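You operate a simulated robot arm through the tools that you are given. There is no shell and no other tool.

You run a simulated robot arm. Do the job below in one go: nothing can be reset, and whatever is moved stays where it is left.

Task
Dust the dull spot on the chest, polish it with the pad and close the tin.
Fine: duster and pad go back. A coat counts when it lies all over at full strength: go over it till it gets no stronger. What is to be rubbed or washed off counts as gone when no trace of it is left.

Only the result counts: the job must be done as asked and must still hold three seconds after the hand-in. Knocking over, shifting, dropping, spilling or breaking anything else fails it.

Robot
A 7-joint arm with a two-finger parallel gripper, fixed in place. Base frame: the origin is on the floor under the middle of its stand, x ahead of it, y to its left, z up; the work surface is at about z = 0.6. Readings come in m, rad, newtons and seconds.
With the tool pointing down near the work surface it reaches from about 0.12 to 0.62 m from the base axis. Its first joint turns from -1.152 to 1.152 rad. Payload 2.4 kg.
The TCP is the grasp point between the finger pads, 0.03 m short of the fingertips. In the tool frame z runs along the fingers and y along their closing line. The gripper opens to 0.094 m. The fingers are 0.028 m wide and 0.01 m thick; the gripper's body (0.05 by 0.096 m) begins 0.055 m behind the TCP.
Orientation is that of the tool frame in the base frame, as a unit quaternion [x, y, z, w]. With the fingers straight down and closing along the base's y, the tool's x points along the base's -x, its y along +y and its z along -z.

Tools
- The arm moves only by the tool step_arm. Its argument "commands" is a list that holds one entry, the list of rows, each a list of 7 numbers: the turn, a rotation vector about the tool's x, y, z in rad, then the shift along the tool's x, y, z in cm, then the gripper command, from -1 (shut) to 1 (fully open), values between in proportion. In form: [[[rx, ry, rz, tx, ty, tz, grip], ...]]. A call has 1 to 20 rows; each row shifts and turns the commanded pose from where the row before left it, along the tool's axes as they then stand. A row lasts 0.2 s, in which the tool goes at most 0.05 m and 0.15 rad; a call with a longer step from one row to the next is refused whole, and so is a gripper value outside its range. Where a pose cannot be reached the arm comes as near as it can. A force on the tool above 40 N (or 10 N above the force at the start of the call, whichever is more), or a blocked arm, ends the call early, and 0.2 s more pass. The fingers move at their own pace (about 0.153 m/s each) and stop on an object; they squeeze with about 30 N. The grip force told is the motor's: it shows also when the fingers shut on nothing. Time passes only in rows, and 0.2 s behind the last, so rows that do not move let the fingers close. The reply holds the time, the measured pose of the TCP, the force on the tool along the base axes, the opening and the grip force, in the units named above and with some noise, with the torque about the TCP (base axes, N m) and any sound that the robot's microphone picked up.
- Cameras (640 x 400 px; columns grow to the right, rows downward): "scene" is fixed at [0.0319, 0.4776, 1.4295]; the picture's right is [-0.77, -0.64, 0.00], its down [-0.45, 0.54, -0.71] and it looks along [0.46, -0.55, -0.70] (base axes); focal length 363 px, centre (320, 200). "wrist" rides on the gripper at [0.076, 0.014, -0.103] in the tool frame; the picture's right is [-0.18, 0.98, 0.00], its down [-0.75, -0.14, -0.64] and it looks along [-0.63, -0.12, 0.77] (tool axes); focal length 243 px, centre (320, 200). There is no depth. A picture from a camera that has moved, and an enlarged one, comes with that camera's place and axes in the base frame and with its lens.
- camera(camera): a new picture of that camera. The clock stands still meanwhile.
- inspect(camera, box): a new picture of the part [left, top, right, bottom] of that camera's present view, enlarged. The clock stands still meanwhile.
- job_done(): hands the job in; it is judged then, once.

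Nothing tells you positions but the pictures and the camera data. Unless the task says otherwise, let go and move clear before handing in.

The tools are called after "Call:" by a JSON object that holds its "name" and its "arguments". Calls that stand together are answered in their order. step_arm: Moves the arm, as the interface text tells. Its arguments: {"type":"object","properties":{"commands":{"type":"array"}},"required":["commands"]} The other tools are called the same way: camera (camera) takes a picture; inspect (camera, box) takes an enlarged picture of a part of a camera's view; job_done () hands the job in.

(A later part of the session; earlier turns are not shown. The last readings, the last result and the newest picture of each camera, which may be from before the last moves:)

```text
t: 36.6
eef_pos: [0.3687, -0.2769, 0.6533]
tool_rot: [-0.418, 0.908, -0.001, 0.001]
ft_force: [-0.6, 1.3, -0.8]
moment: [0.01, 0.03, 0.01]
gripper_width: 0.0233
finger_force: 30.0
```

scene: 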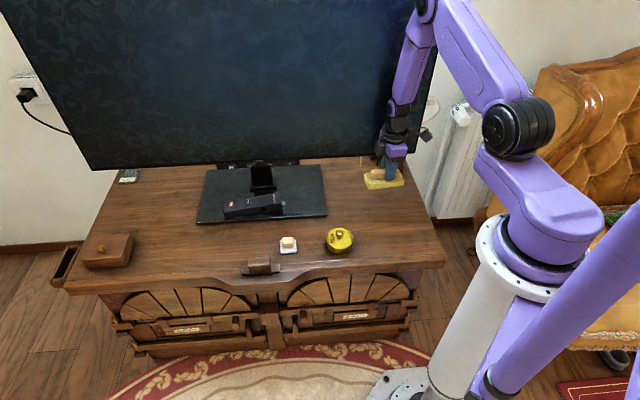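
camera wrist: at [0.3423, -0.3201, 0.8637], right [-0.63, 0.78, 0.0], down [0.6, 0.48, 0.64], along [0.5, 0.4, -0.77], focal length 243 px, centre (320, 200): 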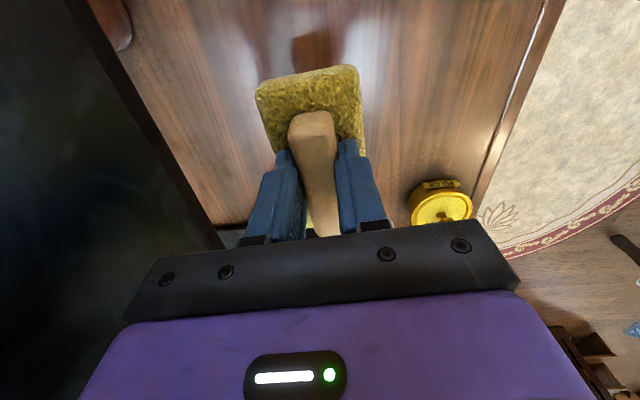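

Call:
{"name": "step_arm", "arguments": {"commands": [[[0, 0, 0, 0, 0, 0.05, -1], [0, 0, 0, 0, 0, 0, -1]]]}}

Call:
{"name": "step_arm", "arguments": {"commands": [[[0, 0, 0, 0, 0, 0.05, -1], [0, 0, 0, 0, 0, 0, -1]]]}}

```text
t: 37.2
eef_pos: [0.3674, -0.2777, 0.6538]
tool_rot: [-0.418, 0.909, -0.001, 0.001]
ft_force: [0.1, -0.1, -0.9]
moment: [-0.02, -0.06, 0.0]
gripper_width: 0.0232
finger_force: 30.3
```

```text
t: 37.8
eef_pos: [0.3668, -0.276, 0.6531]
tool_rot: [-0.418, 0.908, -0.001, 0.0]
ft_force: [-0.1, -0.3, -0.6]
moment: [-0.01, -0.04, 0.01]
gripper_width: 0.023
finger_force: 29.6
```

Call:
{"name": "step_arm", "arguments": {"commands": [[[0, 0, 0, 0, 0, 0.05, -1], [0, 0, 0, 0, 0, 0.05, -1], [0, 0, 0, 0, 0, 0, -1]]]}}

```text
t: 38.6
eef_pos: [0.3675, -0.2764, 0.6514]
tool_rot: [-0.418, 0.908, 0.001, 0.0]
ft_force: [0.2, 1.3, 0.9]
moment: [0.17, -0.05, 0.03]
gripper_width: 0.0234
finger_force: 30.4
```

Contact is just beginning, so I'll sweep towards the front with tiny lowering.

Call:
{"name": "step_arm", "arguments": {"commands": [[[0, 0, 0, 0, 0.5, 0.04, -1], [0, 0, 0, 0, 1.0, 0.02, -1], [0, 0, 0, 0, 1.0, 0.01, -1], [0, 0, 0, 0, 1.0, 0.01, -1], [0, 0, 0, 0, 1.0, 0.0, -1]]]}}

Call:
{"name": "step_arm", "arguments": {"commands": [[[0, 0, 0, 0, 1.0, 0.0, -1], [0, 0, 0, 0, 1.0, 0.0, -1], [0, 0, 0, 0, 1.0, 0.0, -1], [0, 0, 0, 0, 1.0, 0.0, -1], [0, 0, 0, 0, 1.0, 0.0, -1]]]}}

```text
t: 39.8
eef_pos: [0.3353, -0.2498, 0.6509]
tool_rot: [-0.418, 0.908, -0.003, 0.003]
ft_force: [7.5, -8.1, 27.7]
moment: [-0.08, -0.01, -0.01]
gripper_width: 0.0233
finger_force: 30.1
```

```text
t: 41.0
eef_pos: [0.2963, -0.2162, 0.6521]
tool_rot: [-0.418, 0.908, -0.002, 0.001]
ft_force: [11.1, -6.2, 34.0]
moment: [-0.02, -0.14, -0.03]
gripper_width: 0.0233
finger_force: 30.3
```

Call:
{"name": "step_arm", "arguments": {"commands": [[[0, 0, 0, 0, 0.5, -0.03, -1], [0, 0, 0, 0, 1.0, -0.01, -1], [0, 0, 0, 0, 1.0, 0.0, -1], [0, 0, 0, 0, 1.0, 0.0, -1]]]}}

Call:
{"name": "step_arm", "arguments": {"commands": [[[0, 0, 0, -1.0, 0, -0.02, -1], [0, 0, 0, -1.0, 0.0, 0, -1], [0, 0, 0, -1.0, 0, 0.0, -1], [0, 0, 0, -1.0, 0, 0.0, -1]]]}}

```text
t: 42.0
eef_pos: [0.2683, -0.192, 0.6526]
tool_rot: [-0.417, 0.909, 0.0, -0.001]
ft_force: [6.5, -5.4, 23.2]
moment: [-0.14, -0.23, 0.01]
gripper_width: 0.0227
finger_force: 29.8
```

```text
t: 43.0
eef_pos: [0.2967, -0.1614, 0.653]
tool_rot: [-0.419, 0.908, -0.001, 0.0]
ft_force: [-0.6, 0.8, -0.5]
moment: [0.0, 0.02, -0.01]
gripper_width: 0.0229
finger_force: 30.3
```

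Call:
{"name": "step_arm", "arguments": {"commands": [[[0, 0, 0, 0, 0, 0.05, -1], [0, 0, 0, 0, -0.5, 0.02, -1], [0, 0, 0, 0, -1.0, 0.01, -1], [0, 0, 0, 0, -1.0, 0.0, -1]]]}}

Call:
{"name": "step_arm", "arguments": {"commands": [[[0, 0, 0, 0, -0.5, 0.02, -1], [0, 0, 0, 0, -1.0, 0.01, -1], [0, 0, 0, 0, -1.0, 0.01, -1], [0, 0, 0, 0, -1.0, 0.0, -1]]]}}

```text
t: 44.0
eef_pos: [0.3152, -0.1779, 0.6525]
tool_rot: [-0.418, 0.908, 0.0, -0.001]
ft_force: [0.3, 0.3, -0.4]
moment: [0.0, 0.0, -0.02]
gripper_width: 0.0231
finger_force: 30.5
```

```text
t: 44.7
eef_pos: [0.3284, -0.1901, 0.6513]
tool_rot: [-0.42, 0.907, 0.003, -0.002]
ft_force: [-2.8, 0.5, 13.8]
moment: [-0.09, -0.33, 0.04]
gripper_width: 0.0233
finger_force: 30.4
stopped in row 3: the force on the tool passed its limit at 43 N (the readings are from after the stop); the commanded pose is now the measured one
```

Call:
{"name": "step_arm", "arguments": {"commands": [[[0, 0, 0, 0, -0.5, -0.01, -1], [0, 0, 0, 0, -1.0, 0.0, -1], [0, 0, 0, 0, -1.0, 0.0, -1], [0, 0, 0, 0, -1.0, 0.0, -1]]]}}

Call:
{"name": "step_arm", "arguments": {"commands": [[[0, 0, 0, 0, -1.0, 0.0, -1], [0, 0, 0, 0, -1.0, 0.01, -1], [0, 0, 0, 0, -1.0, 0.01, -1], [0, 0, 0, 0, -1.0, 0.01, -1]]]}}

```text
t: 45.7
eef_pos: [0.3532, -0.2099, 0.6517]
tool_rot: [-0.419, 0.908, 0.004, -0.003]
ft_force: [-10.1, 8.8, 32.2]
moment: [-0.08, -0.1, -0.02]
gripper_width: 0.0232
finger_force: 30.2
```

```text
t: 46.3
eef_pos: [0.3649, -0.2204, 0.6528]
tool_rot: [-0.421, 0.907, 0.005, -0.003]
ft_force: [-3.3, 2.8, 16.1]
moment: [-0.06, -0.34, 0.06]
gripper_width: 0.0232
finger_force: 29.3
stopped in row 2: the force on the tool passed its limit at 50 N (the readings are from after the stop); the commanded pose is now the measured one
```

Call:
{"name": "step_arm", "arguments": {"commands": [[[0, 0, 0, 0, -0.5, -0.02, -1], [0, 0, 0, 0, -1.0, -0.01, -1], [0, 0, 0, 0, -1.0, -0.01, -1], [0, 0, 0, 0, -1.0, -0.01, -1]]]}}

Call:
{"name": "step_arm", "arguments": {"commands": [[[0, 0, 0, 0, 0, -0.5, -1], [-0.006, -0.008, 0, 0, 0, -2.0, -1], [0, 0, 0, 0, 0, -4.0, -1], [0, 0, 0, 0, 0, -4.0, -1], [0, 0, 0, 0, 0, -3.0, -1], [0, 0, 0, 0, 0, 0, -1]]]}}

Call:
{"name": "inspect", "arguments": {"camera": "scene", "box": [345, 195, 435, 260]}}

Call:
{"name": "camera", "arguments": {"camera": "wrist"}}

```text
t: 46.7
eef_pos: [0.3678, -0.2213, 0.6523]
tool_rot: [-0.422, 0.907, 0.009, -0.006]
ft_force: [-2.7, 2.2, 15.9]
moment: [0.27, -0.52, 0.12]
gripper_width: 0.0234
finger_force: 29.8
stopped in row 2: the force on the tool passed its limit at 46 N (the readings are from after the stop); the commanded pose is now the measured one
```

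```text
t: 48.1
eef_pos: [0.3725, -0.2198, 0.747]
tool_rot: [-0.407, 0.913, 0.015, 0.004]
ft_force: [-0.6, -0.5, -0.5]
moment: [0.03, 0.0, 0.04]
gripper_width: 0.0229
finger_force: 29.4
out of reach, approached as far as the arm can: row 4, 5
```

```text
6.15 times, centred on (390, 228) of scene
camera zoom: at [0.0319, 0.4776, 1.4295], right [-0.77, -0.64, 0.0], down [-0.45, 0.54, -0.71], along [0.46, -0.55, -0.7], focal length 2234 px, centre (-111, 31)
```

zoom: 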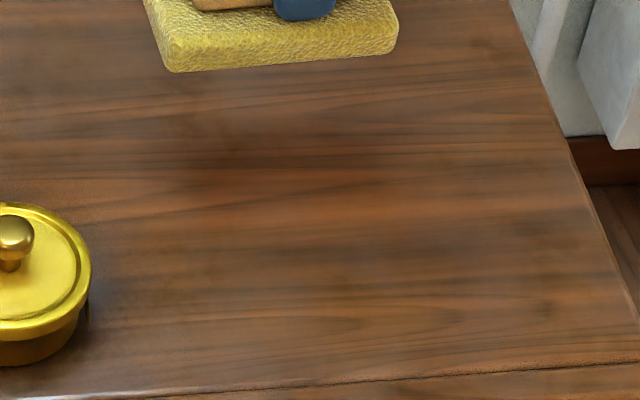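

```text
taken
camera wrist: at [0.3128, -0.2695, 0.8491], right [-0.61, 0.79, 0.03], down [0.61, 0.45, 0.65], along [0.51, 0.41, -0.76], focal length 243 px, centre (320, 200)
```

wrist: 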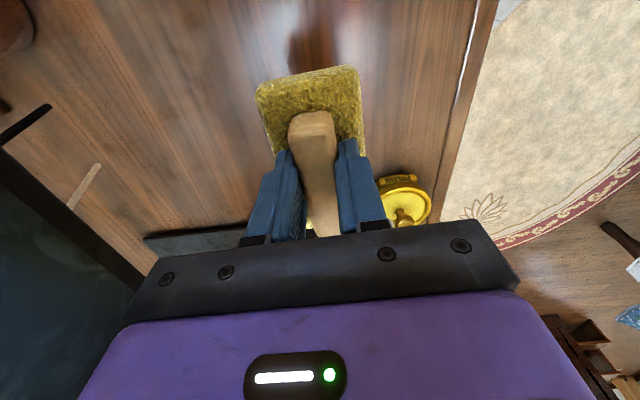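

The surface looks clean. The arm reported a reach limit on the way up because of a small tilt, so I'll check where it stands and straighten it.

Call:
{"name": "step_arm", "arguments": {"commands": [[[0, 0, 0, 0, 0, 0, -1], [0, 0, 0, 0, 0, 0, -1]]]}}

```text
t: 48.7
eef_pos: [0.3734, -0.2195, 0.7468]
tool_rot: [-0.422, 0.906, 0.014, 0.003]
ft_force: [0.5, -0.7, -0.6]
moment: [0.0, -0.02, 0.0]
gripper_width: 0.0233
finger_force: 30.1
```

Call:
{"name": "step_arm", "arguments": {"commands": [[[0.023, 0.017, 0, 0, 0, 0, -1], [0, 0, 0, 0, 0, 0, -1], [0, 0, 0, 0, 0, 0, -1]]]}}

```text
t: 49.5
eef_pos: [0.3722, -0.22, 0.7477]
tool_rot: [-0.422, 0.907, -0.001, -0.006]
ft_force: [-0.3, 0.0, -0.9]
moment: [-0.03, 0.0, 0.02]
gripper_width: 0.0231
finger_force: 29.5
```

Call:
{"name": "step_arm", "arguments": {"commands": [[[0.003, -0.011, 0, 0, 0, 0, -1], [0, 0, 0, 0, 0, 0, -1], [0, 0, 0, 0, 0, -2.0, -1], [0, 0, 0, 0, 0, 0, -1]]]}}

```text
t: 50.5
eef_pos: [0.3682, -0.2182, 0.768]
tool_rot: [-0.421, 0.907, 0.001, 0.0]
ft_force: [0.6, 0.1, -0.6]
moment: [-0.01, 0.03, -0.02]
gripper_width: 0.023
finger_force: 30.1
out of reach, approached as far as the arm can: row 3
```

The tool is vertical again at z 0.768. The spot looks dust-free, so I'll carry the duster back above its home place in two stages, passing well above the tin and pad.

Call:
{"name": "step_arm", "arguments": {"commands": [[[0, 0, 0, -1.5, 0.2, 0, -1], [0, 0, 0, -3.0, 0.35, 0, -1], [0, 0, 0, -3.5, 0.39, 0, -1], [0, 0, 0, -3.5, 0.39, 0, -1], [0, 0, 0, -3.5, 0.39, 0, -1], [0, 0, 0, -3.5, 0.39, 0, -1], [0, 0, 0, -3.5, 0.39, 0, -1], [0, 0, 0, 0, 0, 0, -1]]]}}

```text
t: 52.3
eef_pos: [0.4728, -0.0251, 0.7685]
tool_rot: [-0.422, 0.907, 0.001, -0.001]
ft_force: [-0.1, 0.0, -0.7]
moment: [-0.01, 0.01, 0.01]
gripper_width: 0.0233
finger_force: 30.5
out of reach, approached as far as the arm can: row 2, 3, 4, 5
```

Call:
{"name": "step_arm", "arguments": {"commands": [[[0, 0, 0, 0, 0, 0, -1], [0, 0, 0, 0, 0, 0, -1]]]}}

Call:
{"name": "camera", "arguments": {"camera": "scene"}}

```text
t: 52.9
eef_pos: [0.4732, -0.0249, 0.7682]
tool_rot: [-0.422, 0.907, 0.0, -0.001]
ft_force: [0.6, -0.1, -0.2]
moment: [0.0, 0.01, 0.02]
gripper_width: 0.023
finger_force: 29.6
```

```text
taken
```

scene: 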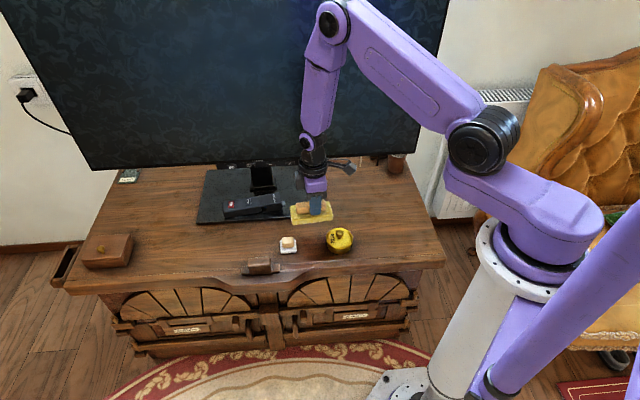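

Call:
{"name": "step_arm", "arguments": {"commands": [[[0, 0, 0, -2.5, 0, 0, -1], [0, 0, 0, -3.5, 0.05, 0, -1], [0, 0, 0, -3.5, 0.05, 0, -1], [0, 0, 0, -3.5, 0.05, 0, -1], [0, 0, 0, -3.5, 0, 0, -1], [0, 0, 0, -2.5, 0, 0, -1], [0, 0, 0, -1.3, 0, 0, -1], [0, 0, 0, 0, 0, 0, -1]]]}}

Call:
{"name": "camera", "arguments": {"camera": "wrist"}}

```text
t: 54.7
eef_pos: [0.5998, 0.1299, 0.7673]
tool_rot: [-0.422, 0.907, 0.0, -0.001]
ft_force: [0.3, 0.5, -1.1]
moment: [0.0, -0.02, 0.0]
gripper_width: 0.0232
finger_force: 30.3
```

```text
taken
camera wrist: at [0.5414, 0.0814, 0.8707], right [-0.63, 0.77, 0.0], down [0.59, 0.49, 0.64], along [0.5, 0.41, -0.77], focal length 243 px, centre (320, 200)
```

wrist: 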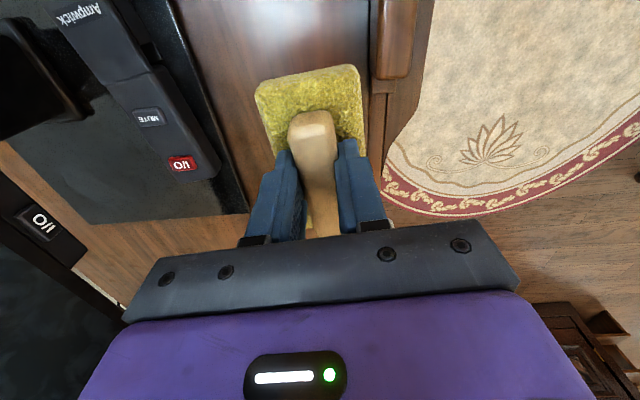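

Above home. I'll make a small correction and then lower gently.

Call:
{"name": "step_arm", "arguments": {"commands": [[[0, 0, 0.007, -0.3, -0.17, 0, -1], [0, 0, 0, 0, 0, 3.5, -1], [0, 0, 0, 0, 0, 3.5, -1], [0, 0, 0, 0, 0, 2.5, -1], [0, 0, 0, 0, 0, 1.0, -1], [0, 0, 0, 0, 0, 0.4, -1], [0, 0, 0, 0, 0, 0, -1]]]}}

Call:
{"name": "inspect", "arguments": {"camera": "scene", "box": [190, 200, 310, 275]}}

```text
t: 56.3
eef_pos: [0.6054, 0.1308, 0.6577]
tool_rot: [-0.418, 0.908, -0.001, -0.001]
ft_force: [0.0, 0.5, -0.5]
moment: [-0.02, -0.02, 0.0]
gripper_width: 0.0231
finger_force: 30.2
```

```text
5.33 times, centred on (250, 238) of scene
camera zoom: at [0.0319, 0.4776, 1.4295], right [-0.77, -0.64, 0.0], down [-0.45, 0.54, -0.71], along [0.46, -0.55, -0.7], focal length 1936 px, centre (693, 0)
```

zoom: 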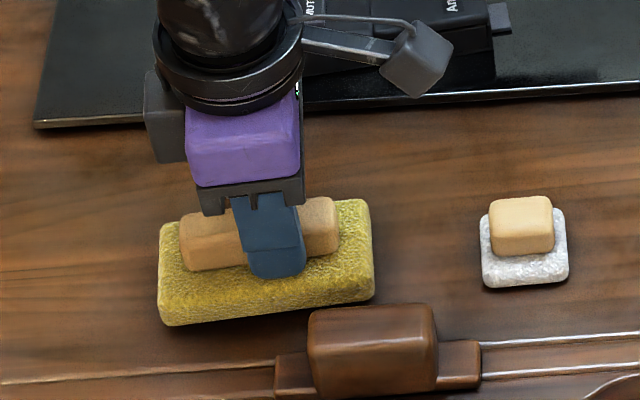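

Call:
{"name": "step_arm", "arguments": {"commands": [[[0, 0, 0, 0.1, 0.05, 0.2, -1], [0, 0, 0, 0, 0, 0.1, -1], [0, 0, 0, 0, 0, 0.1, -1], [0, 0, 0, 0, 0, 0, -1]]]}}

Call:
{"name": "step_arm", "arguments": {"commands": [[[0, 0, 0, 0, 0, 0.05, -1], [0, 0, 0, 0, 0, 0.05, -1], [0, 0, 0, 0, 0, 0, -1]]]}}

```text
t: 57.3
eef_pos: [0.6038, 0.1304, 0.6549]
tool_rot: [-0.419, 0.908, 0.0, -0.001]
ft_force: [0.0, -0.2, -0.5]
moment: [-0.01, 0.02, 0.0]
gripper_width: 0.023
finger_force: 29.9
```

```text
t: 58.1
eef_pos: [0.6031, 0.1302, 0.6528]
tool_rot: [-0.419, 0.908, 0.0, -0.001]
ft_force: [0.2, 0.0, -1.5]
moment: [0.02, -0.03, -0.01]
gripper_width: 0.0227
finger_force: 30.2
```

Call:
{"name": "step_arm", "arguments": {"commands": [[[0, 0, 0, 0, 0, 0.05, -1], [0, 0, 0, 0, 0, 0.05, -1], [0, 0, 0, 0, 0, 0, -1]]]}}

Call:
{"name": "inspect", "arguments": {"camera": "scene", "box": [190, 200, 310, 275]}}

```text
t: 58.9
eef_pos: [0.6022, 0.1299, 0.6529]
tool_rot: [-0.419, 0.908, -0.001, -0.001]
ft_force: [-1.0, -1.3, 3.0]
moment: [0.11, -0.09, 0.0]
gripper_width: 0.0231
finger_force: 30.1
```

```text
5.33 times, centred on (250, 238) of scene
camera zoom: at [0.0318, 0.4776, 1.4295], right [-0.77, -0.64, 0.0], down [-0.45, 0.54, -0.71], along [0.46, -0.55, -0.7], focal length 1936 px, centre (693, 0)
```

zoom: 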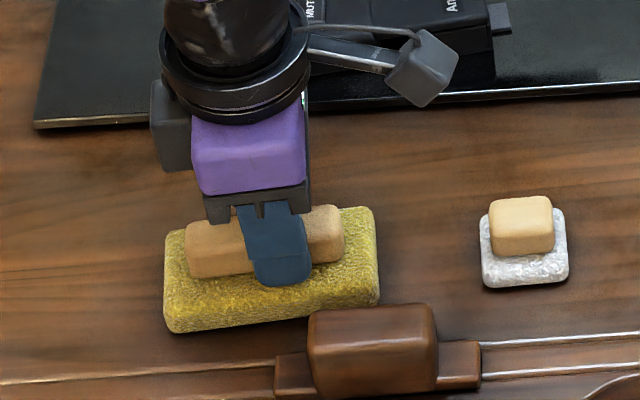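

The duster rests within about 1–2 mm of its starting place. I'll open the fingers, rise straight up and check.

Call:
{"name": "step_arm", "arguments": {"commands": [[[0, 0, 0, 0, 0, 0, -0.3], [0, 0, 0, 0, 0, 0, 0.0], [0, 0, 0, 0, 0, 0, 0.17], [0, 0, 0, 0, 0, -1.0, 0.17], [0, 0, 0, 0, 0, -2.0, 0.17], [0, 0, 0, 0, 0, -3.0, 0.17], [0, 0, 0, 0, 0, -4.0, 0.17], [0, 0, 0, 0, 0, 0, 0.17]]]}}

Call:
{"name": "inspect", "arguments": {"camera": "scene", "box": [190, 200, 310, 275]}}

Call:
{"name": "inspect", "arguments": {"camera": "scene", "box": [300, 190, 430, 270]}}

```text
t: 60.7
eef_pos: [0.602, 0.1292, 0.7519]
tool_rot: [-0.419, 0.908, 0.0, -0.002]
ft_force: [-1.0, 0.5, -0.2]
moment: [0.0, -0.01, -0.03]
gripper_width: 0.0552
finger_force: 0.1
```

```text
5.33 times, centred on (250, 238) of scene
camera zoom: at [0.0319, 0.4776, 1.4295], right [-0.77, -0.64, 0.0], down [-0.45, 0.54, -0.71], along [0.46, -0.55, -0.7], focal length 1936 px, centre (693, 0)
```

zoom: 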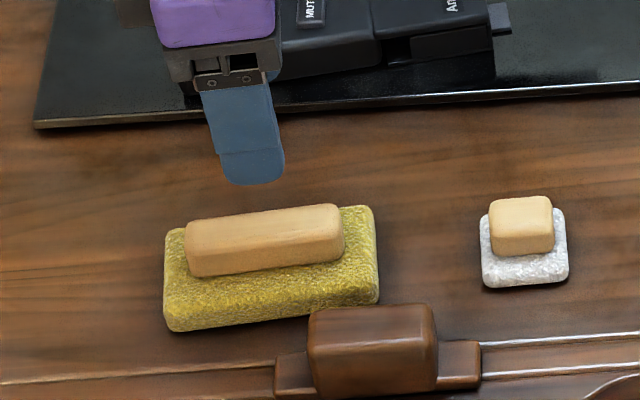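

```text
4.92 times, centred on (365, 230) of scene
camera zoom: at [0.0319, 0.4776, 1.4295], right [-0.77, -0.64, 0.0], down [-0.45, 0.54, -0.71], along [0.46, -0.55, -0.7], focal length 1787 px, centre (98, 52)
```

zoom: 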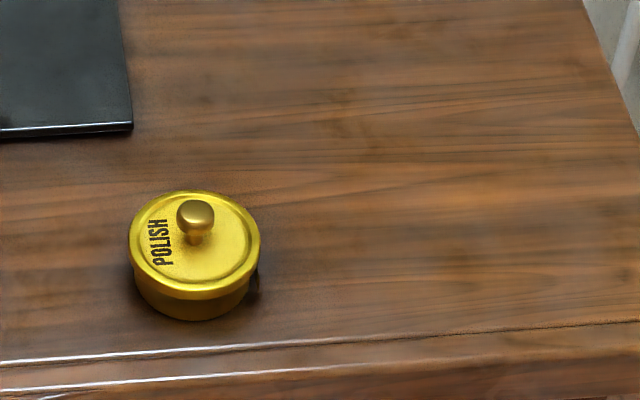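

The duster is back and released. Next is the tin: I'll turn the gripper back to straight, move above the tin and look down at the knob.

Call:
{"name": "step_arm", "arguments": {"commands": [[[0, 0, 0, 0, 0, -2.5, 0.17], [0, 0, 0, 0, 0, -2.5, 0.17], [0, 0, 0.144, 0, 0, 0, 0.17], [0, 0, 0.144, 0, 0, 0, 0.17], [0, 0, 0.144, 0, 0, 0, 0.17], [0, 0, 0.144, 0, 0, 0, 0.17], [0, 0, 0.144, 0, 0, 0, 0.17], [0, 0, 0.144, 0, 0, 0, 0.17], [0, 0, 0, 1.5, -1.5, 0, 0.17], [0, 0, 0, 2.5, -2.5, 0, 0.17], [0, 0, 0, 2.6, -2.5, 0, 0.17], [0, 0, 0, 2.6, -2.6, 0, 0.17], [0, 0, 0, 2.6, -2.6, 0, 0.17], [0, 0, 0, 2.6, -2.6, 0, 0.17], [0, 0, 0, 2.6, -2.6, 0, 0.17], [0, 0, 0, 2.0, -2.0, 0, 0.17], [0, 0, 0, 0, 0, 0, 0.17]]]}}

Call:
{"name": "camera", "arguments": {"camera": "wrist"}}

Call:
{"name": "camera", "arguments": {"camera": "scene"}}

```text
t: 64.3
eef_pos: [0.4126, -0.059, 0.8027]
tool_rot: [0.0, 1.0, 0.0, -0.001]
ft_force: [-1.0, 0.0, -0.6]
moment: [-0.02, 0.01, 0.03]
gripper_width: 0.0549
finger_force: 0.1
```

```text
taken
camera wrist: at [0.3366, -0.044, 0.9056], right [0.18, 0.98, 0.0], down [0.75, -0.14, 0.64], along [0.63, -0.12, -0.77], focal length 243 px, centre (320, 200)
```

wrist: 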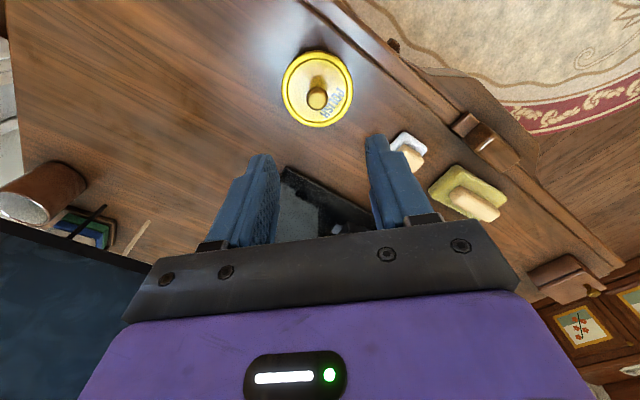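

```text
taken
```

scene: 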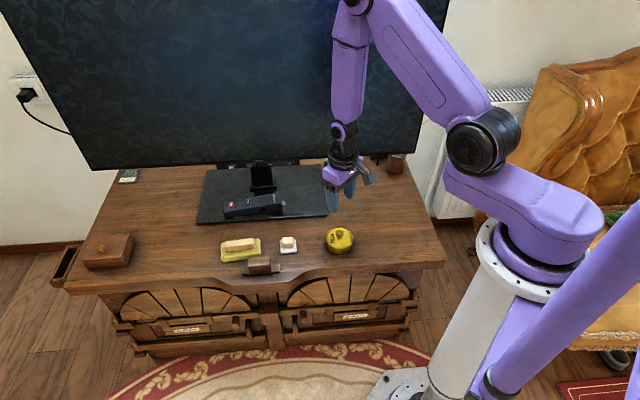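

Call:
{"name": "inspect", "arguments": {"camera": "wrist", "box": [250, 30, 390, 140]}}

Call:
{"name": "inspect", "arguments": {"camera": "scene", "box": [310, 215, 370, 265]}}

```text
3.64 times, centred on (320, 85) of wrist
camera zoom: at [0.3366, -0.044, 0.9056], right [0.18, 0.98, 0.0], down [0.75, -0.14, 0.64], along [0.63, -0.12, -0.77], focal length 882 px, centre (320, 618)
```

zoom: 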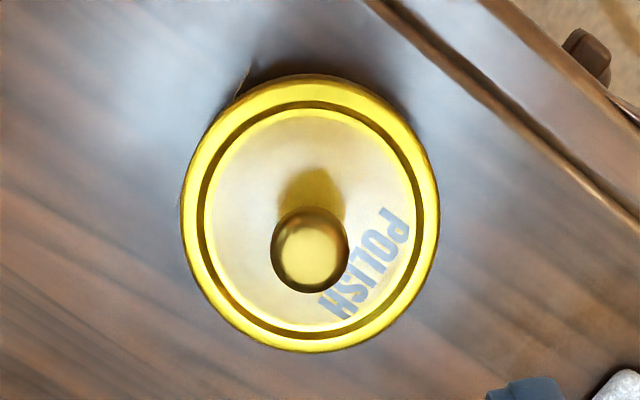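

```text
8.00 times, centred on (340, 240) of scene
camera zoom: at [0.0319, 0.4776, 1.4295], right [-0.77, -0.64, 0.0], down [-0.45, 0.54, -0.71], along [0.46, -0.55, -0.7], focal length 2904 px, centre (160, -120)
```

zoom: 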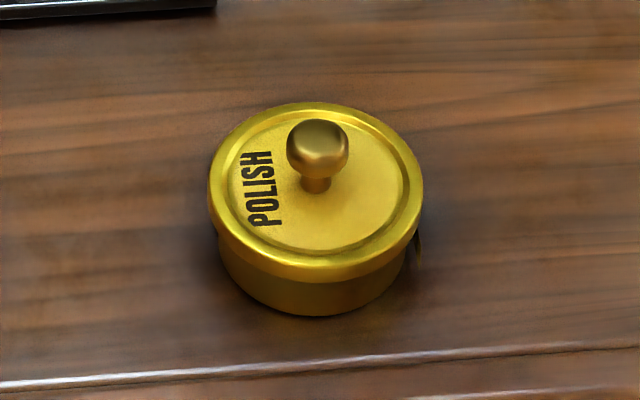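

The knob is about 2 cm wide, centred at about (0.411, -0.061, 0.66), and the lid top is at about z 0.64. I'll go down over the knob and check the alignment before closing.

Call:
{"name": "step_arm", "arguments": {"commands": [[[0, 0, 0, 0.2, -0.2, 0, 0.17], [0, 0, 0, 0, 0, 3.5, 0.17], [0, 0, 0, 0, 0, 3.5, 0.17], [0, 0, 0, 0, 0, 2.0, 0.17], [0, 0, 0, 0, 0, 1.5, 0.17], [0, 0, 0, 0, 0, 0.5, 0.17], [0, 0, 0, 0, 0, 0, 0.17]]]}}

Call:
{"name": "inspect", "arguments": {"camera": "wrist", "box": [190, 0, 450, 180]}}

Call:
{"name": "inspect", "arguments": {"camera": "scene", "box": [300, 200, 380, 265]}}

```text
t: 65.9
eef_pos: [0.4116, -0.0607, 0.6915]
tool_rot: [0.0, 1.0, 0.0, -0.002]
ft_force: [-0.3, -0.3, 0.0]
moment: [-0.01, -0.02, 0.0]
gripper_width: 0.0552
finger_force: 0.2
```

```text
2.22 times, centred on (320, 90) of wrist
camera zoom: at [0.3349, -0.0455, 0.7946], right [0.18, 0.98, 0.0], down [0.75, -0.14, 0.64], along [0.63, -0.12, -0.77], focal length 539 px, centre (320, 444)
```

zoom: 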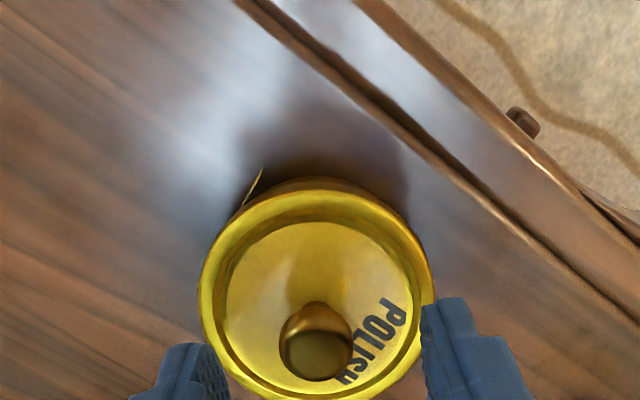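

```text
6.15 times, centred on (340, 232) of scene
camera zoom: at [0.0319, 0.4776, 1.4295], right [-0.77, -0.64, 0.0], down [-0.45, 0.54, -0.71], along [0.46, -0.55, -0.7], focal length 2234 px, centre (197, 0)
```

zoom: 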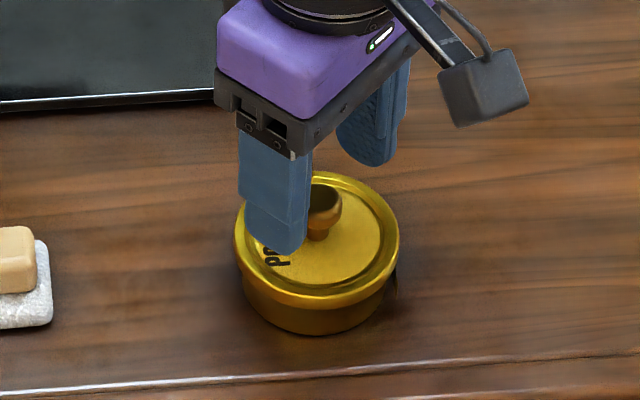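

The knob is centred between the fingers. I'll lower to grip height and close on it.

Call:
{"name": "step_arm", "arguments": {"commands": [[[0, 0, 0, 0.15, 0, 0.8, 0.17], [0, 0, 0, 0, 0, 0.6, 0.17], [0, 0, 0, 0, 0, 0.2, 0.17], [0, 0, 0, 0, 0, 0, 0.17], [0, 0, 0, 0, 0, 0, -0.1], [0, 0, 0, 0, 0, 0, -0.35], [0, 0, 0, 0, 0, 0, -1], [0, 0, 0, 0, 0, 0, -1], [0, 0, 0, 0, 0, 0, -1]]]}}

Call:
{"name": "inspect", "arguments": {"camera": "wrist", "box": [190, 0, 450, 180]}}

Call:
{"name": "inspect", "arguments": {"camera": "scene", "box": [300, 200, 380, 265]}}

```text
t: 67.9
eef_pos: [0.4093, -0.0603, 0.675]
tool_rot: [0.0, 1.0, 0.0, -0.001]
ft_force: [-0.7, -0.5, -0.2]
moment: [-0.02, 0.02, 0.0]
gripper_width: 0.0202
finger_force: 30.6
heard: snap
```

```text
2.22 times, centred on (320, 90) of wrist
camera zoom: at [0.334, -0.0451, 0.7793], right [0.18, 0.98, 0.0], down [0.75, -0.14, 0.64], along [0.63, -0.12, -0.77], focal length 539 px, centre (320, 444)
```

zoom: 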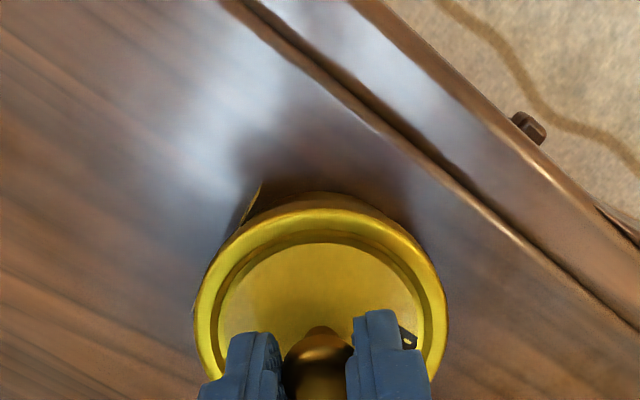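

```text
6.15 times, centred on (340, 232) of scene
camera zoom: at [0.0319, 0.4776, 1.4295], right [-0.77, -0.64, 0.0], down [-0.45, 0.54, -0.71], along [0.46, -0.55, -0.7], focal length 2234 px, centre (197, 0)
```

zoom: 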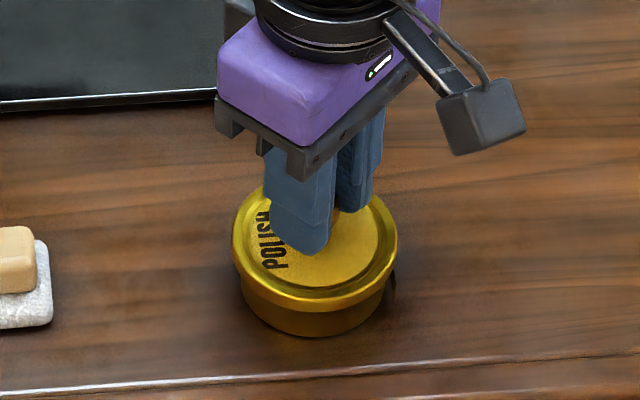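

I heard a snap as the knob was gripped, perhaps the lid coming loose from its seat. I'll lift very slowly, watching the force and the tin body.

Call:
{"name": "step_arm", "arguments": {"commands": [[[0, 0, 0, 0, 0, -0.2, -1], [0, 0, 0, 0, 0, -0.2, -1], [0, 0, 0, 0, 0, -0.2, -1], [0, 0, 0, 0, 0, 0, -1]]]}}

Call:
{"name": "inspect", "arguments": {"camera": "scene", "box": [300, 200, 380, 265]}}

Call:
{"name": "inspect", "arguments": {"camera": "wrist", "box": [190, 0, 450, 180]}}

```text
t: 68.9
eef_pos: [0.4101, -0.0592, 0.681]
tool_rot: [0.0, 1.0, 0.0, -0.002]
ft_force: [-0.3, 1.3, -0.2]
moment: [0.01, 0.0, -0.01]
gripper_width: 0.0203
finger_force: 30.2
```

```text
6.15 times, centred on (340, 232) of scene
camera zoom: at [0.0319, 0.4776, 1.4295], right [-0.77, -0.64, 0.0], down [-0.45, 0.54, -0.71], along [0.46, -0.55, -0.7], focal length 2234 px, centre (197, 0)
```

zoom: 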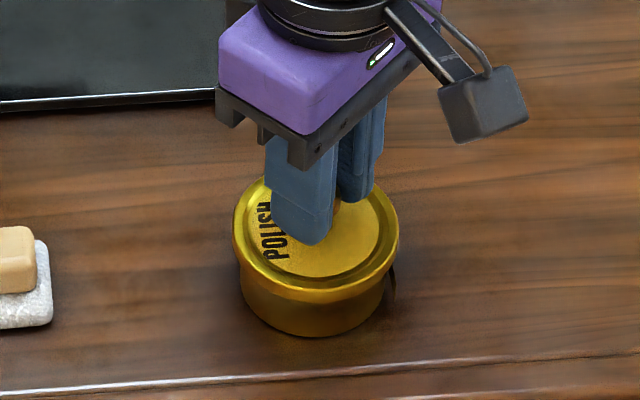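

```text
2.22 times, centred on (320, 90) of wrist
camera zoom: at [0.3342, -0.0457, 0.7856], right [0.18, 0.98, 0.0], down [0.75, -0.14, 0.64], along [0.63, -0.12, -0.77], focal length 539 px, centre (320, 444)
```

zoom: 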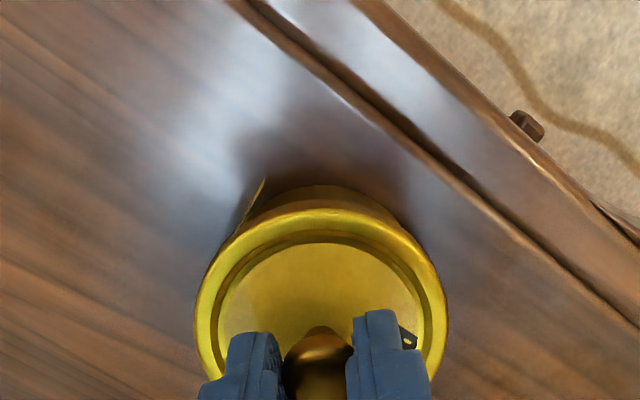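

The lid is rising while the tin body stays put. I'll lift it clear and look inside.

Call:
{"name": "step_arm", "arguments": {"commands": [[[0, 0, 0, 0, 0, -0.5, -1], [0, 0, 0, 0, 0, -1.0, -1], [0, 0, 0, 0, 0, -2.0, -1], [0, 0, 0, 0, 0, -3.0, -1], [0, 0, 0, 0, 0, -2.5, -1], [0, 0, 0, 0, 0, 0, -1]]]}}

Call:
{"name": "inspect", "arguments": {"camera": "scene", "box": [300, 180, 400, 265]}}

Call:
{"name": "camera", "arguments": {"camera": "wrist"}}

```text
t: 70.3
eef_pos: [0.4111, -0.0595, 0.7739]
tool_rot: [0.0, 1.0, 0.001, -0.002]
ft_force: [0.7, -0.5, -0.5]
moment: [0.0, -0.01, 0.02]
gripper_width: 0.02
finger_force: 30.1
```

```text
4.71 times, centred on (350, 222) of scene
camera zoom: at [0.0319, 0.4776, 1.4295], right [-0.77, -0.64, 0.0], down [-0.45, 0.54, -0.71], along [0.46, -0.55, -0.7], focal length 1708 px, centre (179, 94)
```

zoom: 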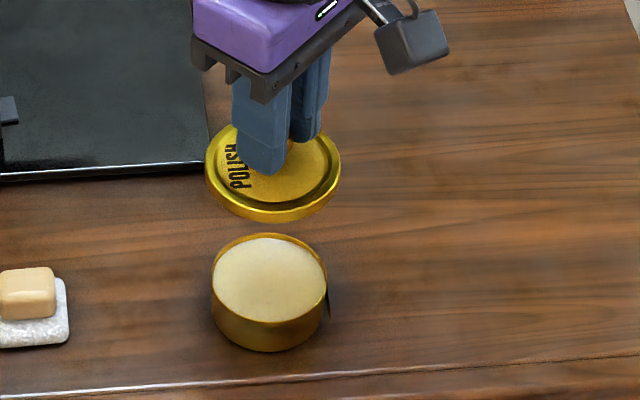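

```text
taken
camera wrist: at [0.3352, -0.0445, 0.8768], right [0.18, 0.98, 0.0], down [0.75, -0.14, 0.64], along [0.63, -0.12, -0.77], focal length 243 px, centre (320, 200)
```

wrist: 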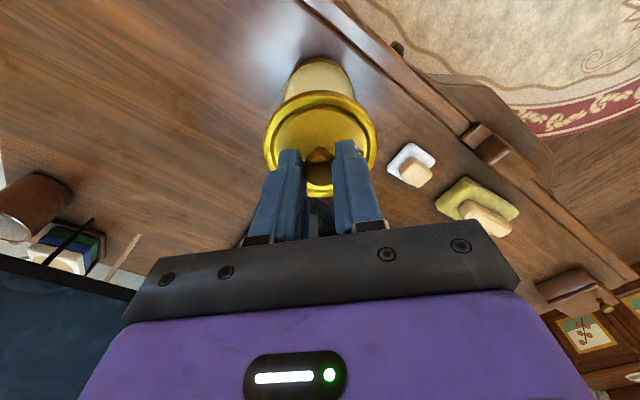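

The tin is open and full of wax, and its body hasn't moved. I'll set the lid down flat on the free spot between the tin and the TV stand, about (0.463, -0.145).

Call:
{"name": "step_arm", "arguments": {"commands": [[[0, 0, 0, -1.3, -2.1, 0, -1], [0, 0, 0, -1.3, -2.2, 0, -1], [0, 0, 0, -1.3, -2.15, 0, -1], [0, 0, 0, -1.3, -2.1, 0, -1], [0, 0, 0, 0, 0, 3.5, -1], [0, 0, 0, 0, 0, 3.5, -1], [0, 0, 0, 0, 0, 2.5, -1], [0, 0, 0, 0, 0, 1.5, -1], [0, 0, 0, 0, 0, 0.5, -1], [0, 0, 0, 0, 0, 0, -1]]]}}

Call:
{"name": "inspect", "arguments": {"camera": "scene", "box": [300, 180, 400, 265]}}

```text
t: 72.5
eef_pos: [0.4609, -0.1461, 0.6586]
tool_rot: [0.0, 1.0, -0.001, -0.001]
ft_force: [0.2, -0.1, -0.3]
moment: [0.0, 0.03, -0.03]
gripper_width: 0.0201
finger_force: 30.3
```

```text
4.71 times, centred on (350, 222) of scene
camera zoom: at [0.0319, 0.4776, 1.4295], right [-0.77, -0.64, 0.0], down [-0.45, 0.54, -0.71], along [0.46, -0.55, -0.7], focal length 1708 px, centre (179, 94)
```

zoom: 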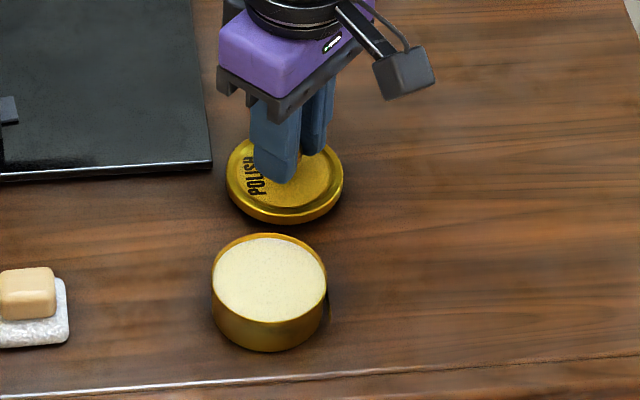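

Call:
{"name": "step_arm", "arguments": {"commands": [[[0, 0, 0, 0, 0, 0.4, -1], [0, 0, 0, 0, 0, 0.2, -1], [0, 0, 0, 0, 0, 0.1, -1], [0, 0, 0, 0, 0, 0.1, -1], [0, 0, 0, 0, 0, 0, -1]]]}}

Call:
{"name": "inspect", "arguments": {"camera": "scene", "box": [300, 180, 400, 265]}}

```text
t: 73.7
eef_pos: [0.461, -0.1467, 0.6504]
tool_rot: [0.0, 1.0, -0.001, 0.0]
ft_force: [-2.7, -1.3, 8.2]
moment: [-0.03, 0.05, 0.01]
gripper_width: 0.02
finger_force: 29.8
```

```text
4.71 times, centred on (350, 222) of scene
camera zoom: at [0.0317, 0.4777, 1.4295], right [-0.77, -0.64, 0.0], down [-0.45, 0.54, -0.71], along [0.46, -0.55, -0.7], focal length 1708 px, centre (179, 94)
```

zoom: 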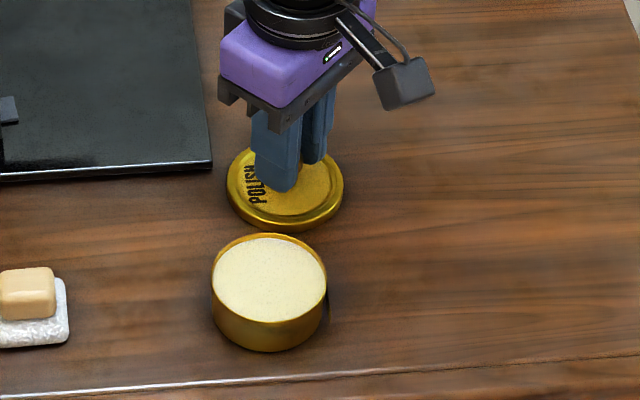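

The lid rests on the chest (8 N, z 0.650). I'll release it, rise, and go to the pad.

Call:
{"name": "step_arm", "arguments": {"commands": [[[0, 0, 0, 0, 0, 0, -0.4], [0, 0, 0, 0, 0, 0, 0.0], [0, 0, 0, 0, 0, 0, 0.1], [0, 0, 0, 0, 0, -1.0, 0.1], [0, 0, 0, 0, 0, -2.0, 0.1], [0, 0, 0, 0, 0, -3.0, 0.1], [0, 0, 0, 0, 0, -4.0, 0.1], [0, 0, 0, 0, 0, -4.0, 0.1], [0, 0, 0, 0, 0, 0, 0.1]]]}}

Call:
{"name": "inspect", "arguments": {"camera": "scene", "box": [300, 180, 400, 265]}}

Call:
{"name": "camera", "arguments": {"camera": "wrist"}}

```text
t: 75.7
eef_pos: [0.4597, -0.144, 0.7895]
tool_rot: [0.0, 1.0, -0.001, -0.002]
ft_force: [-0.6, -0.5, 0.1]
moment: [0.0, 0.02, -0.01]
gripper_width: 0.0515
finger_force: 0.1
```

```text
4.71 times, centred on (350, 222) of scene
camera zoom: at [0.0319, 0.4776, 1.4295], right [-0.77, -0.64, 0.0], down [-0.45, 0.54, -0.71], along [0.46, -0.55, -0.7], focal length 1708 px, centre (179, 94)
```

zoom: 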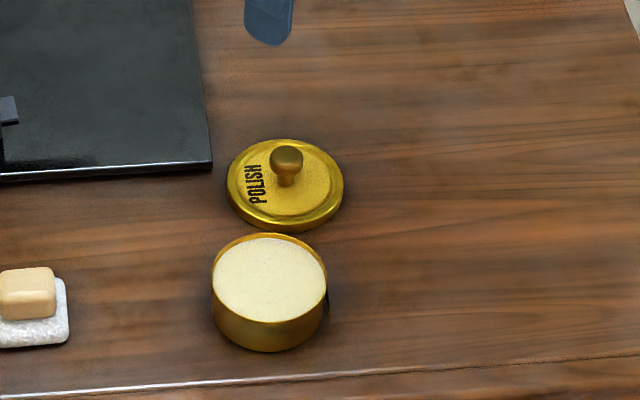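

```text
taken
camera wrist: at [0.3853, -0.1296, 0.8933], right [0.18, 0.98, 0.0], down [0.76, -0.14, 0.64], along [0.63, -0.12, -0.77], focal length 243 px, centre (320, 200)
```

wrist: 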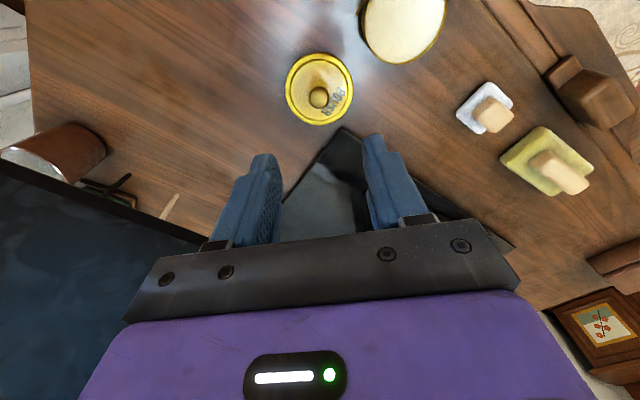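

The lid sits flat beside the tin and nothing is disturbed. The pad is centred at about (0.5185, 0.040), 4 cm square, at 45°. I'll move over it and turn the gripper by -45°, which also suits wiping at the spot later.

Call:
{"name": "step_arm", "arguments": {"commands": [[[0, 0, 0, -0.6, 2.0, 0, 0.1], [0, 0, 0, -1.0, 3.1, 0, 0.1], [0, 0, 0, -1.0, 3.2, 0, 0.1], [0, 0, 0, -1.0, 3.2, 0, 0.1], [0, 0, 0, -1.0, 3.2, 0, 0.1], [0, 0, 0, -0.8, 2.5, 0, 0.1], [0, 0, 0, -0.4, 1.2, 0, 0.1], [0, 0, 0.1315, 0, 0, 0, 0.1], [0, 0, 0.1315, 0, 0, 0, 0.1], [0, 0, 0.1315, 0, 0, 0, 0.1], [0, 0, 0.1315, 0, 0, 0, 0.1], [0, 0, 0.1315, 0, 0, 0, 0.1], [0, 0, 0.1315, 0, 0, 0, 0.1], [0, 0, 0, 0, 0, 2.5, 0.1], [0, 0, 0, 0, 0, 2.5, 0.1], [0, 0, 0, 0, 0, 0, 0.1]]]}}

Call:
{"name": "camera", "arguments": {"camera": "wrist"}}

Call:
{"name": "inspect", "arguments": {"camera": "scene", "box": [240, 195, 340, 270]}}

```text
t: 79.1
eef_pos: [0.5191, 0.0382, 0.7387]
tool_rot: [0.385, 0.923, -0.001, 0.0]
ft_force: [0.4, -0.6, 0.3]
moment: [-0.01, 0.0, -0.02]
gripper_width: 0.0517
finger_force: 0.1
```

```text
taken
camera wrist: at [0.4763, 0.1028, 0.8421], right [0.83, 0.56, 0.0], down [0.43, -0.63, 0.64], along [0.36, -0.53, -0.77], focal length 243 px, centre (320, 200)
```

wrist: 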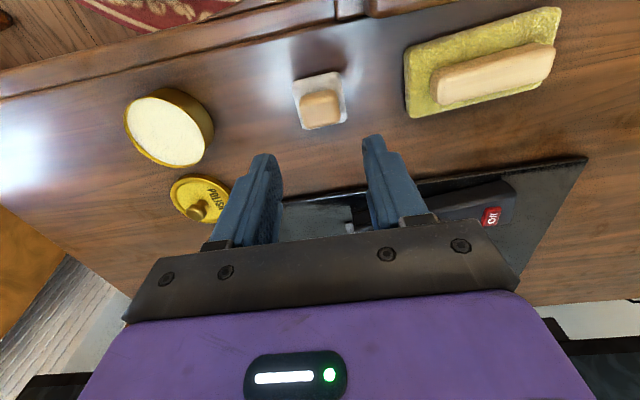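

```text
5.33 times, centred on (290, 232) of scene
camera zoom: at [0.0319, 0.4776, 1.4295], right [-0.77, -0.64, 0.0], down [-0.45, 0.54, -0.71], along [0.46, -0.55, -0.7], focal length 1936 px, centre (480, 27)
```

zoom: 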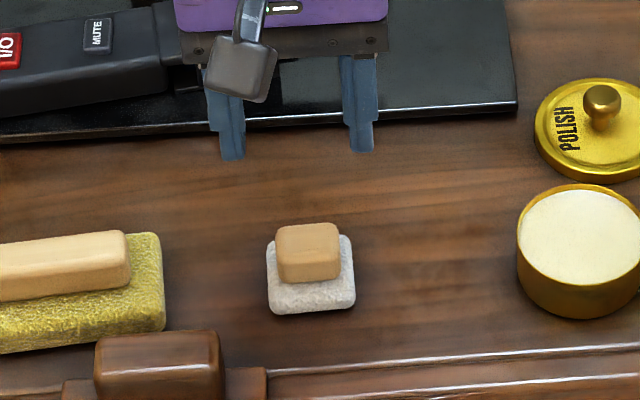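

Call:
{"name": "inspect", "arguments": {"camera": "wrist", "box": [260, 50, 380, 140]}}

```text
4.44 times, centred on (320, 95) of wrist
camera zoom: at [0.4763, 0.1028, 0.8421], right [0.83, 0.56, 0.0], down [0.43, -0.63, 0.64], along [0.36, -0.53, -0.77], focal length 1078 px, centre (320, 667)
```

zoom: 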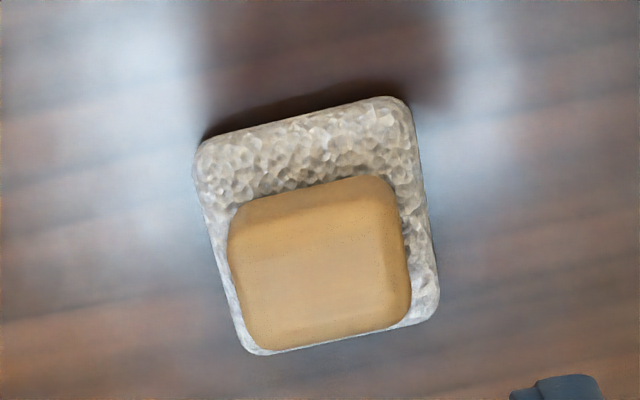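

The pad handle is about 3.2 cm wide, centred at about (0.518, 0.041). I'll shift slightly, descend until the fingertips are just above the pad's white base, and close.

Call:
{"name": "step_arm", "arguments": {"commands": [[[0, 0, 0, 0.28, 0.14, 0, 0.1], [0, 0, 0, 0, 0, 3.0, 0.1], [0, 0, 0, 0, 0, 3.0, 0.1], [0, 0, 0, 0, 0, 1.5, 0.1], [0, 0, 0, 0, 0, 1.0, 0.1], [0, 0, 0, 0, 0, 0, 0.1]]]}}

Call:
{"name": "inspect", "arguments": {"camera": "wrist", "box": [190, 0, 450, 180]}}

Call:
{"name": "inspect", "arguments": {"camera": "scene", "box": [250, 205, 340, 270]}}

```text
t: 80.5
eef_pos: [0.5188, 0.0404, 0.6538]
tool_rot: [0.384, 0.923, -0.001, 0.0]
ft_force: [0.5, -0.5, -0.4]
moment: [0.0, 0.0, 0.01]
gripper_width: 0.0519
finger_force: 0.1
```

```text
2.22 times, centred on (320, 90) of wrist
camera zoom: at [0.4758, 0.1047, 0.7572], right [0.83, 0.56, 0.0], down [0.43, -0.63, 0.64], along [0.36, -0.53, -0.77], focal length 539 px, centre (320, 444)
```

zoom: 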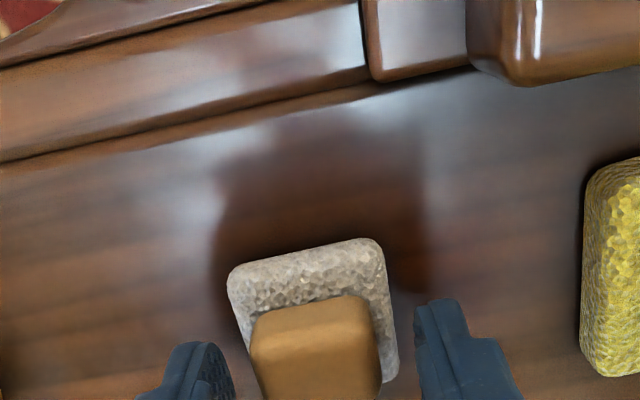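

```text
6.15 times, centred on (295, 238) of scene
camera zoom: at [0.0319, 0.4776, 1.4295], right [-0.77, -0.64, 0.0], down [-0.45, 0.54, -0.71], along [0.46, -0.55, -0.7], focal length 2234 px, centre (474, -31)
```

zoom: 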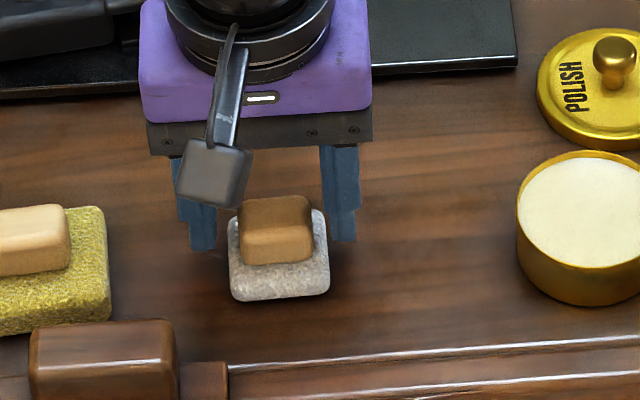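

Call:
{"name": "step_arm", "arguments": {"commands": [[[0, 0, 0, 0, 0, 0.4, 0.1], [0, 0, 0, 0, 0, 0.2, 0.1], [0, 0, 0, 0, 0, 0, 0.1], [0, 0, 0, 0, 0, 0, -0.1], [0, 0, 0, 0, 0, 0, -0.25], [0, 0, 0, 0, 0, 0, -1], [0, 0, 0, 0, 0, 0, -1], [0, 0, 0, 0, 0, 0, -1]]]}}

Call:
{"name": "inspect", "arguments": {"camera": "wrist", "box": [190, 0, 450, 180]}}

Call:
{"name": "inspect", "arguments": {"camera": "scene", "box": [250, 205, 340, 270]}}

```text
t: 82.3
eef_pos: [0.518, 0.0412, 0.6485]
tool_rot: [0.383, 0.924, 0.0, 0.0]
ft_force: [-0.6, -0.2, -0.1]
moment: [0.0, -0.03, 0.01]
gripper_width: 0.0329
finger_force: 30.8
```

```text
2.22 times, centred on (320, 90) of wrist
camera zoom: at [0.4755, 0.1055, 0.7515], right [0.83, 0.56, 0.0], down [0.43, -0.63, 0.64], along [0.36, -0.53, -0.77], focal length 539 px, centre (320, 444)
```

zoom: 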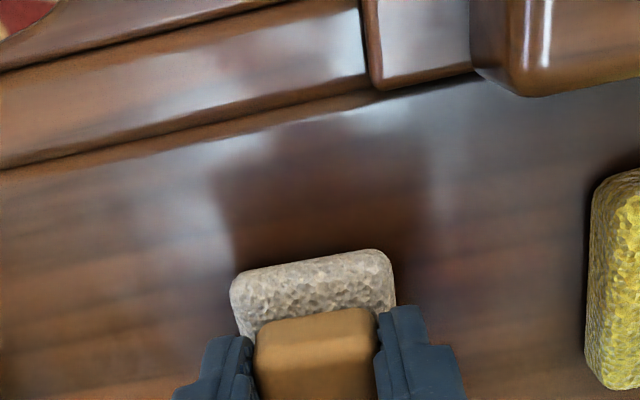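

```text
6.15 times, centred on (295, 238) of scene
camera zoom: at [0.0319, 0.4776, 1.4295], right [-0.77, -0.64, 0.0], down [-0.45, 0.54, -0.71], along [0.46, -0.55, -0.7], focal length 2234 px, centre (474, -31)
```

zoom: 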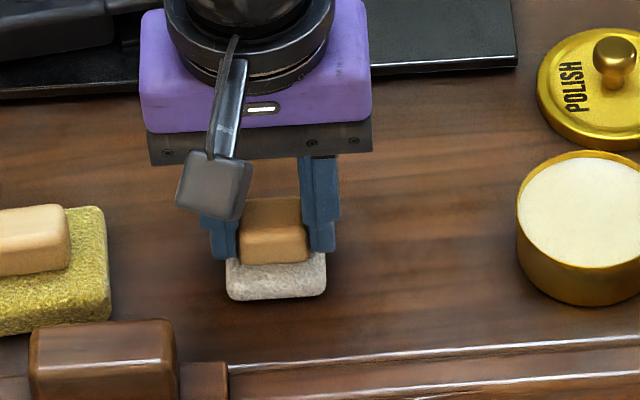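

The pad is held (3.3 cm handle), with the grip at (0.518, 0.041, 0.6485) as its home reference. I'll lift it and carry it to above the open tin.

Call:
{"name": "step_arm", "arguments": {"commands": [[[0, 0, 0, 0, 0, -0.5, -1], [0, 0, 0, 0, 0, -1.5, -1], [0, 0, 0, 0, 0, -3.0, -1], [0, 0, 0, 0, 0, -4.0, -1], [0, 0, 0, 0, 0, -2.0, -1], [0, 0, 0, 0.1, -2.0, 0, -1], [0, 0, 0, 0.1, -3.5, 0, -1], [0, 0, 0, 0.1, -3.8, 0, -1], [0, 0, 0, 0.1, -3.5, 0, -1], [0, 0, 0, 0, -2.0, 0, -1], [0, 0, 0, 0, 0, 0, -1], [0, 0, 0, 0, 0, 0, -1]]]}}

Call:
{"name": "camera", "arguments": {"camera": "wrist"}}

Call:
{"name": "inspect", "arguments": {"camera": "scene", "box": [290, 180, 390, 265]}}

```text
t: 84.9
eef_pos: [0.4103, -0.0605, 0.7592]
tool_rot: [0.384, 0.923, -0.001, 0.0]
ft_force: [0.4, -0.8, 0.0]
moment: [0.01, -0.03, 0.0]
gripper_width: 0.0329
finger_force: 29.5
```

```text
taken
camera wrist: at [0.3674, 0.0046, 0.862], right [0.83, 0.56, 0.0], down [0.43, -0.63, 0.64], along [0.36, -0.53, -0.77], focal length 243 px, centre (320, 200)
```

wrist: 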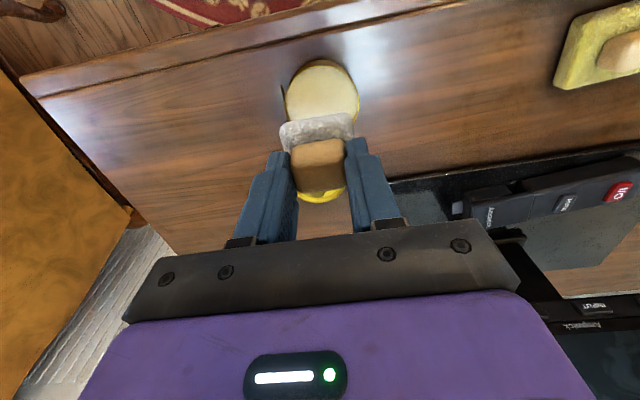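

```text
4.71 times, centred on (340, 222) of scene
camera zoom: at [0.0319, 0.4776, 1.4295], right [-0.77, -0.64, 0.0], down [-0.45, 0.54, -0.71], along [0.46, -0.55, -0.7], focal length 1708 px, centre (226, 94)
```

zoom: 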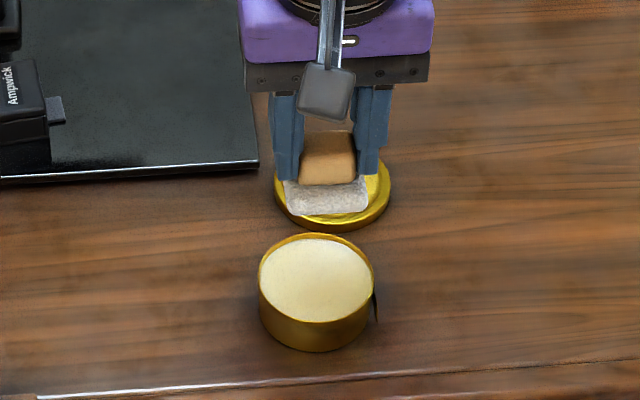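

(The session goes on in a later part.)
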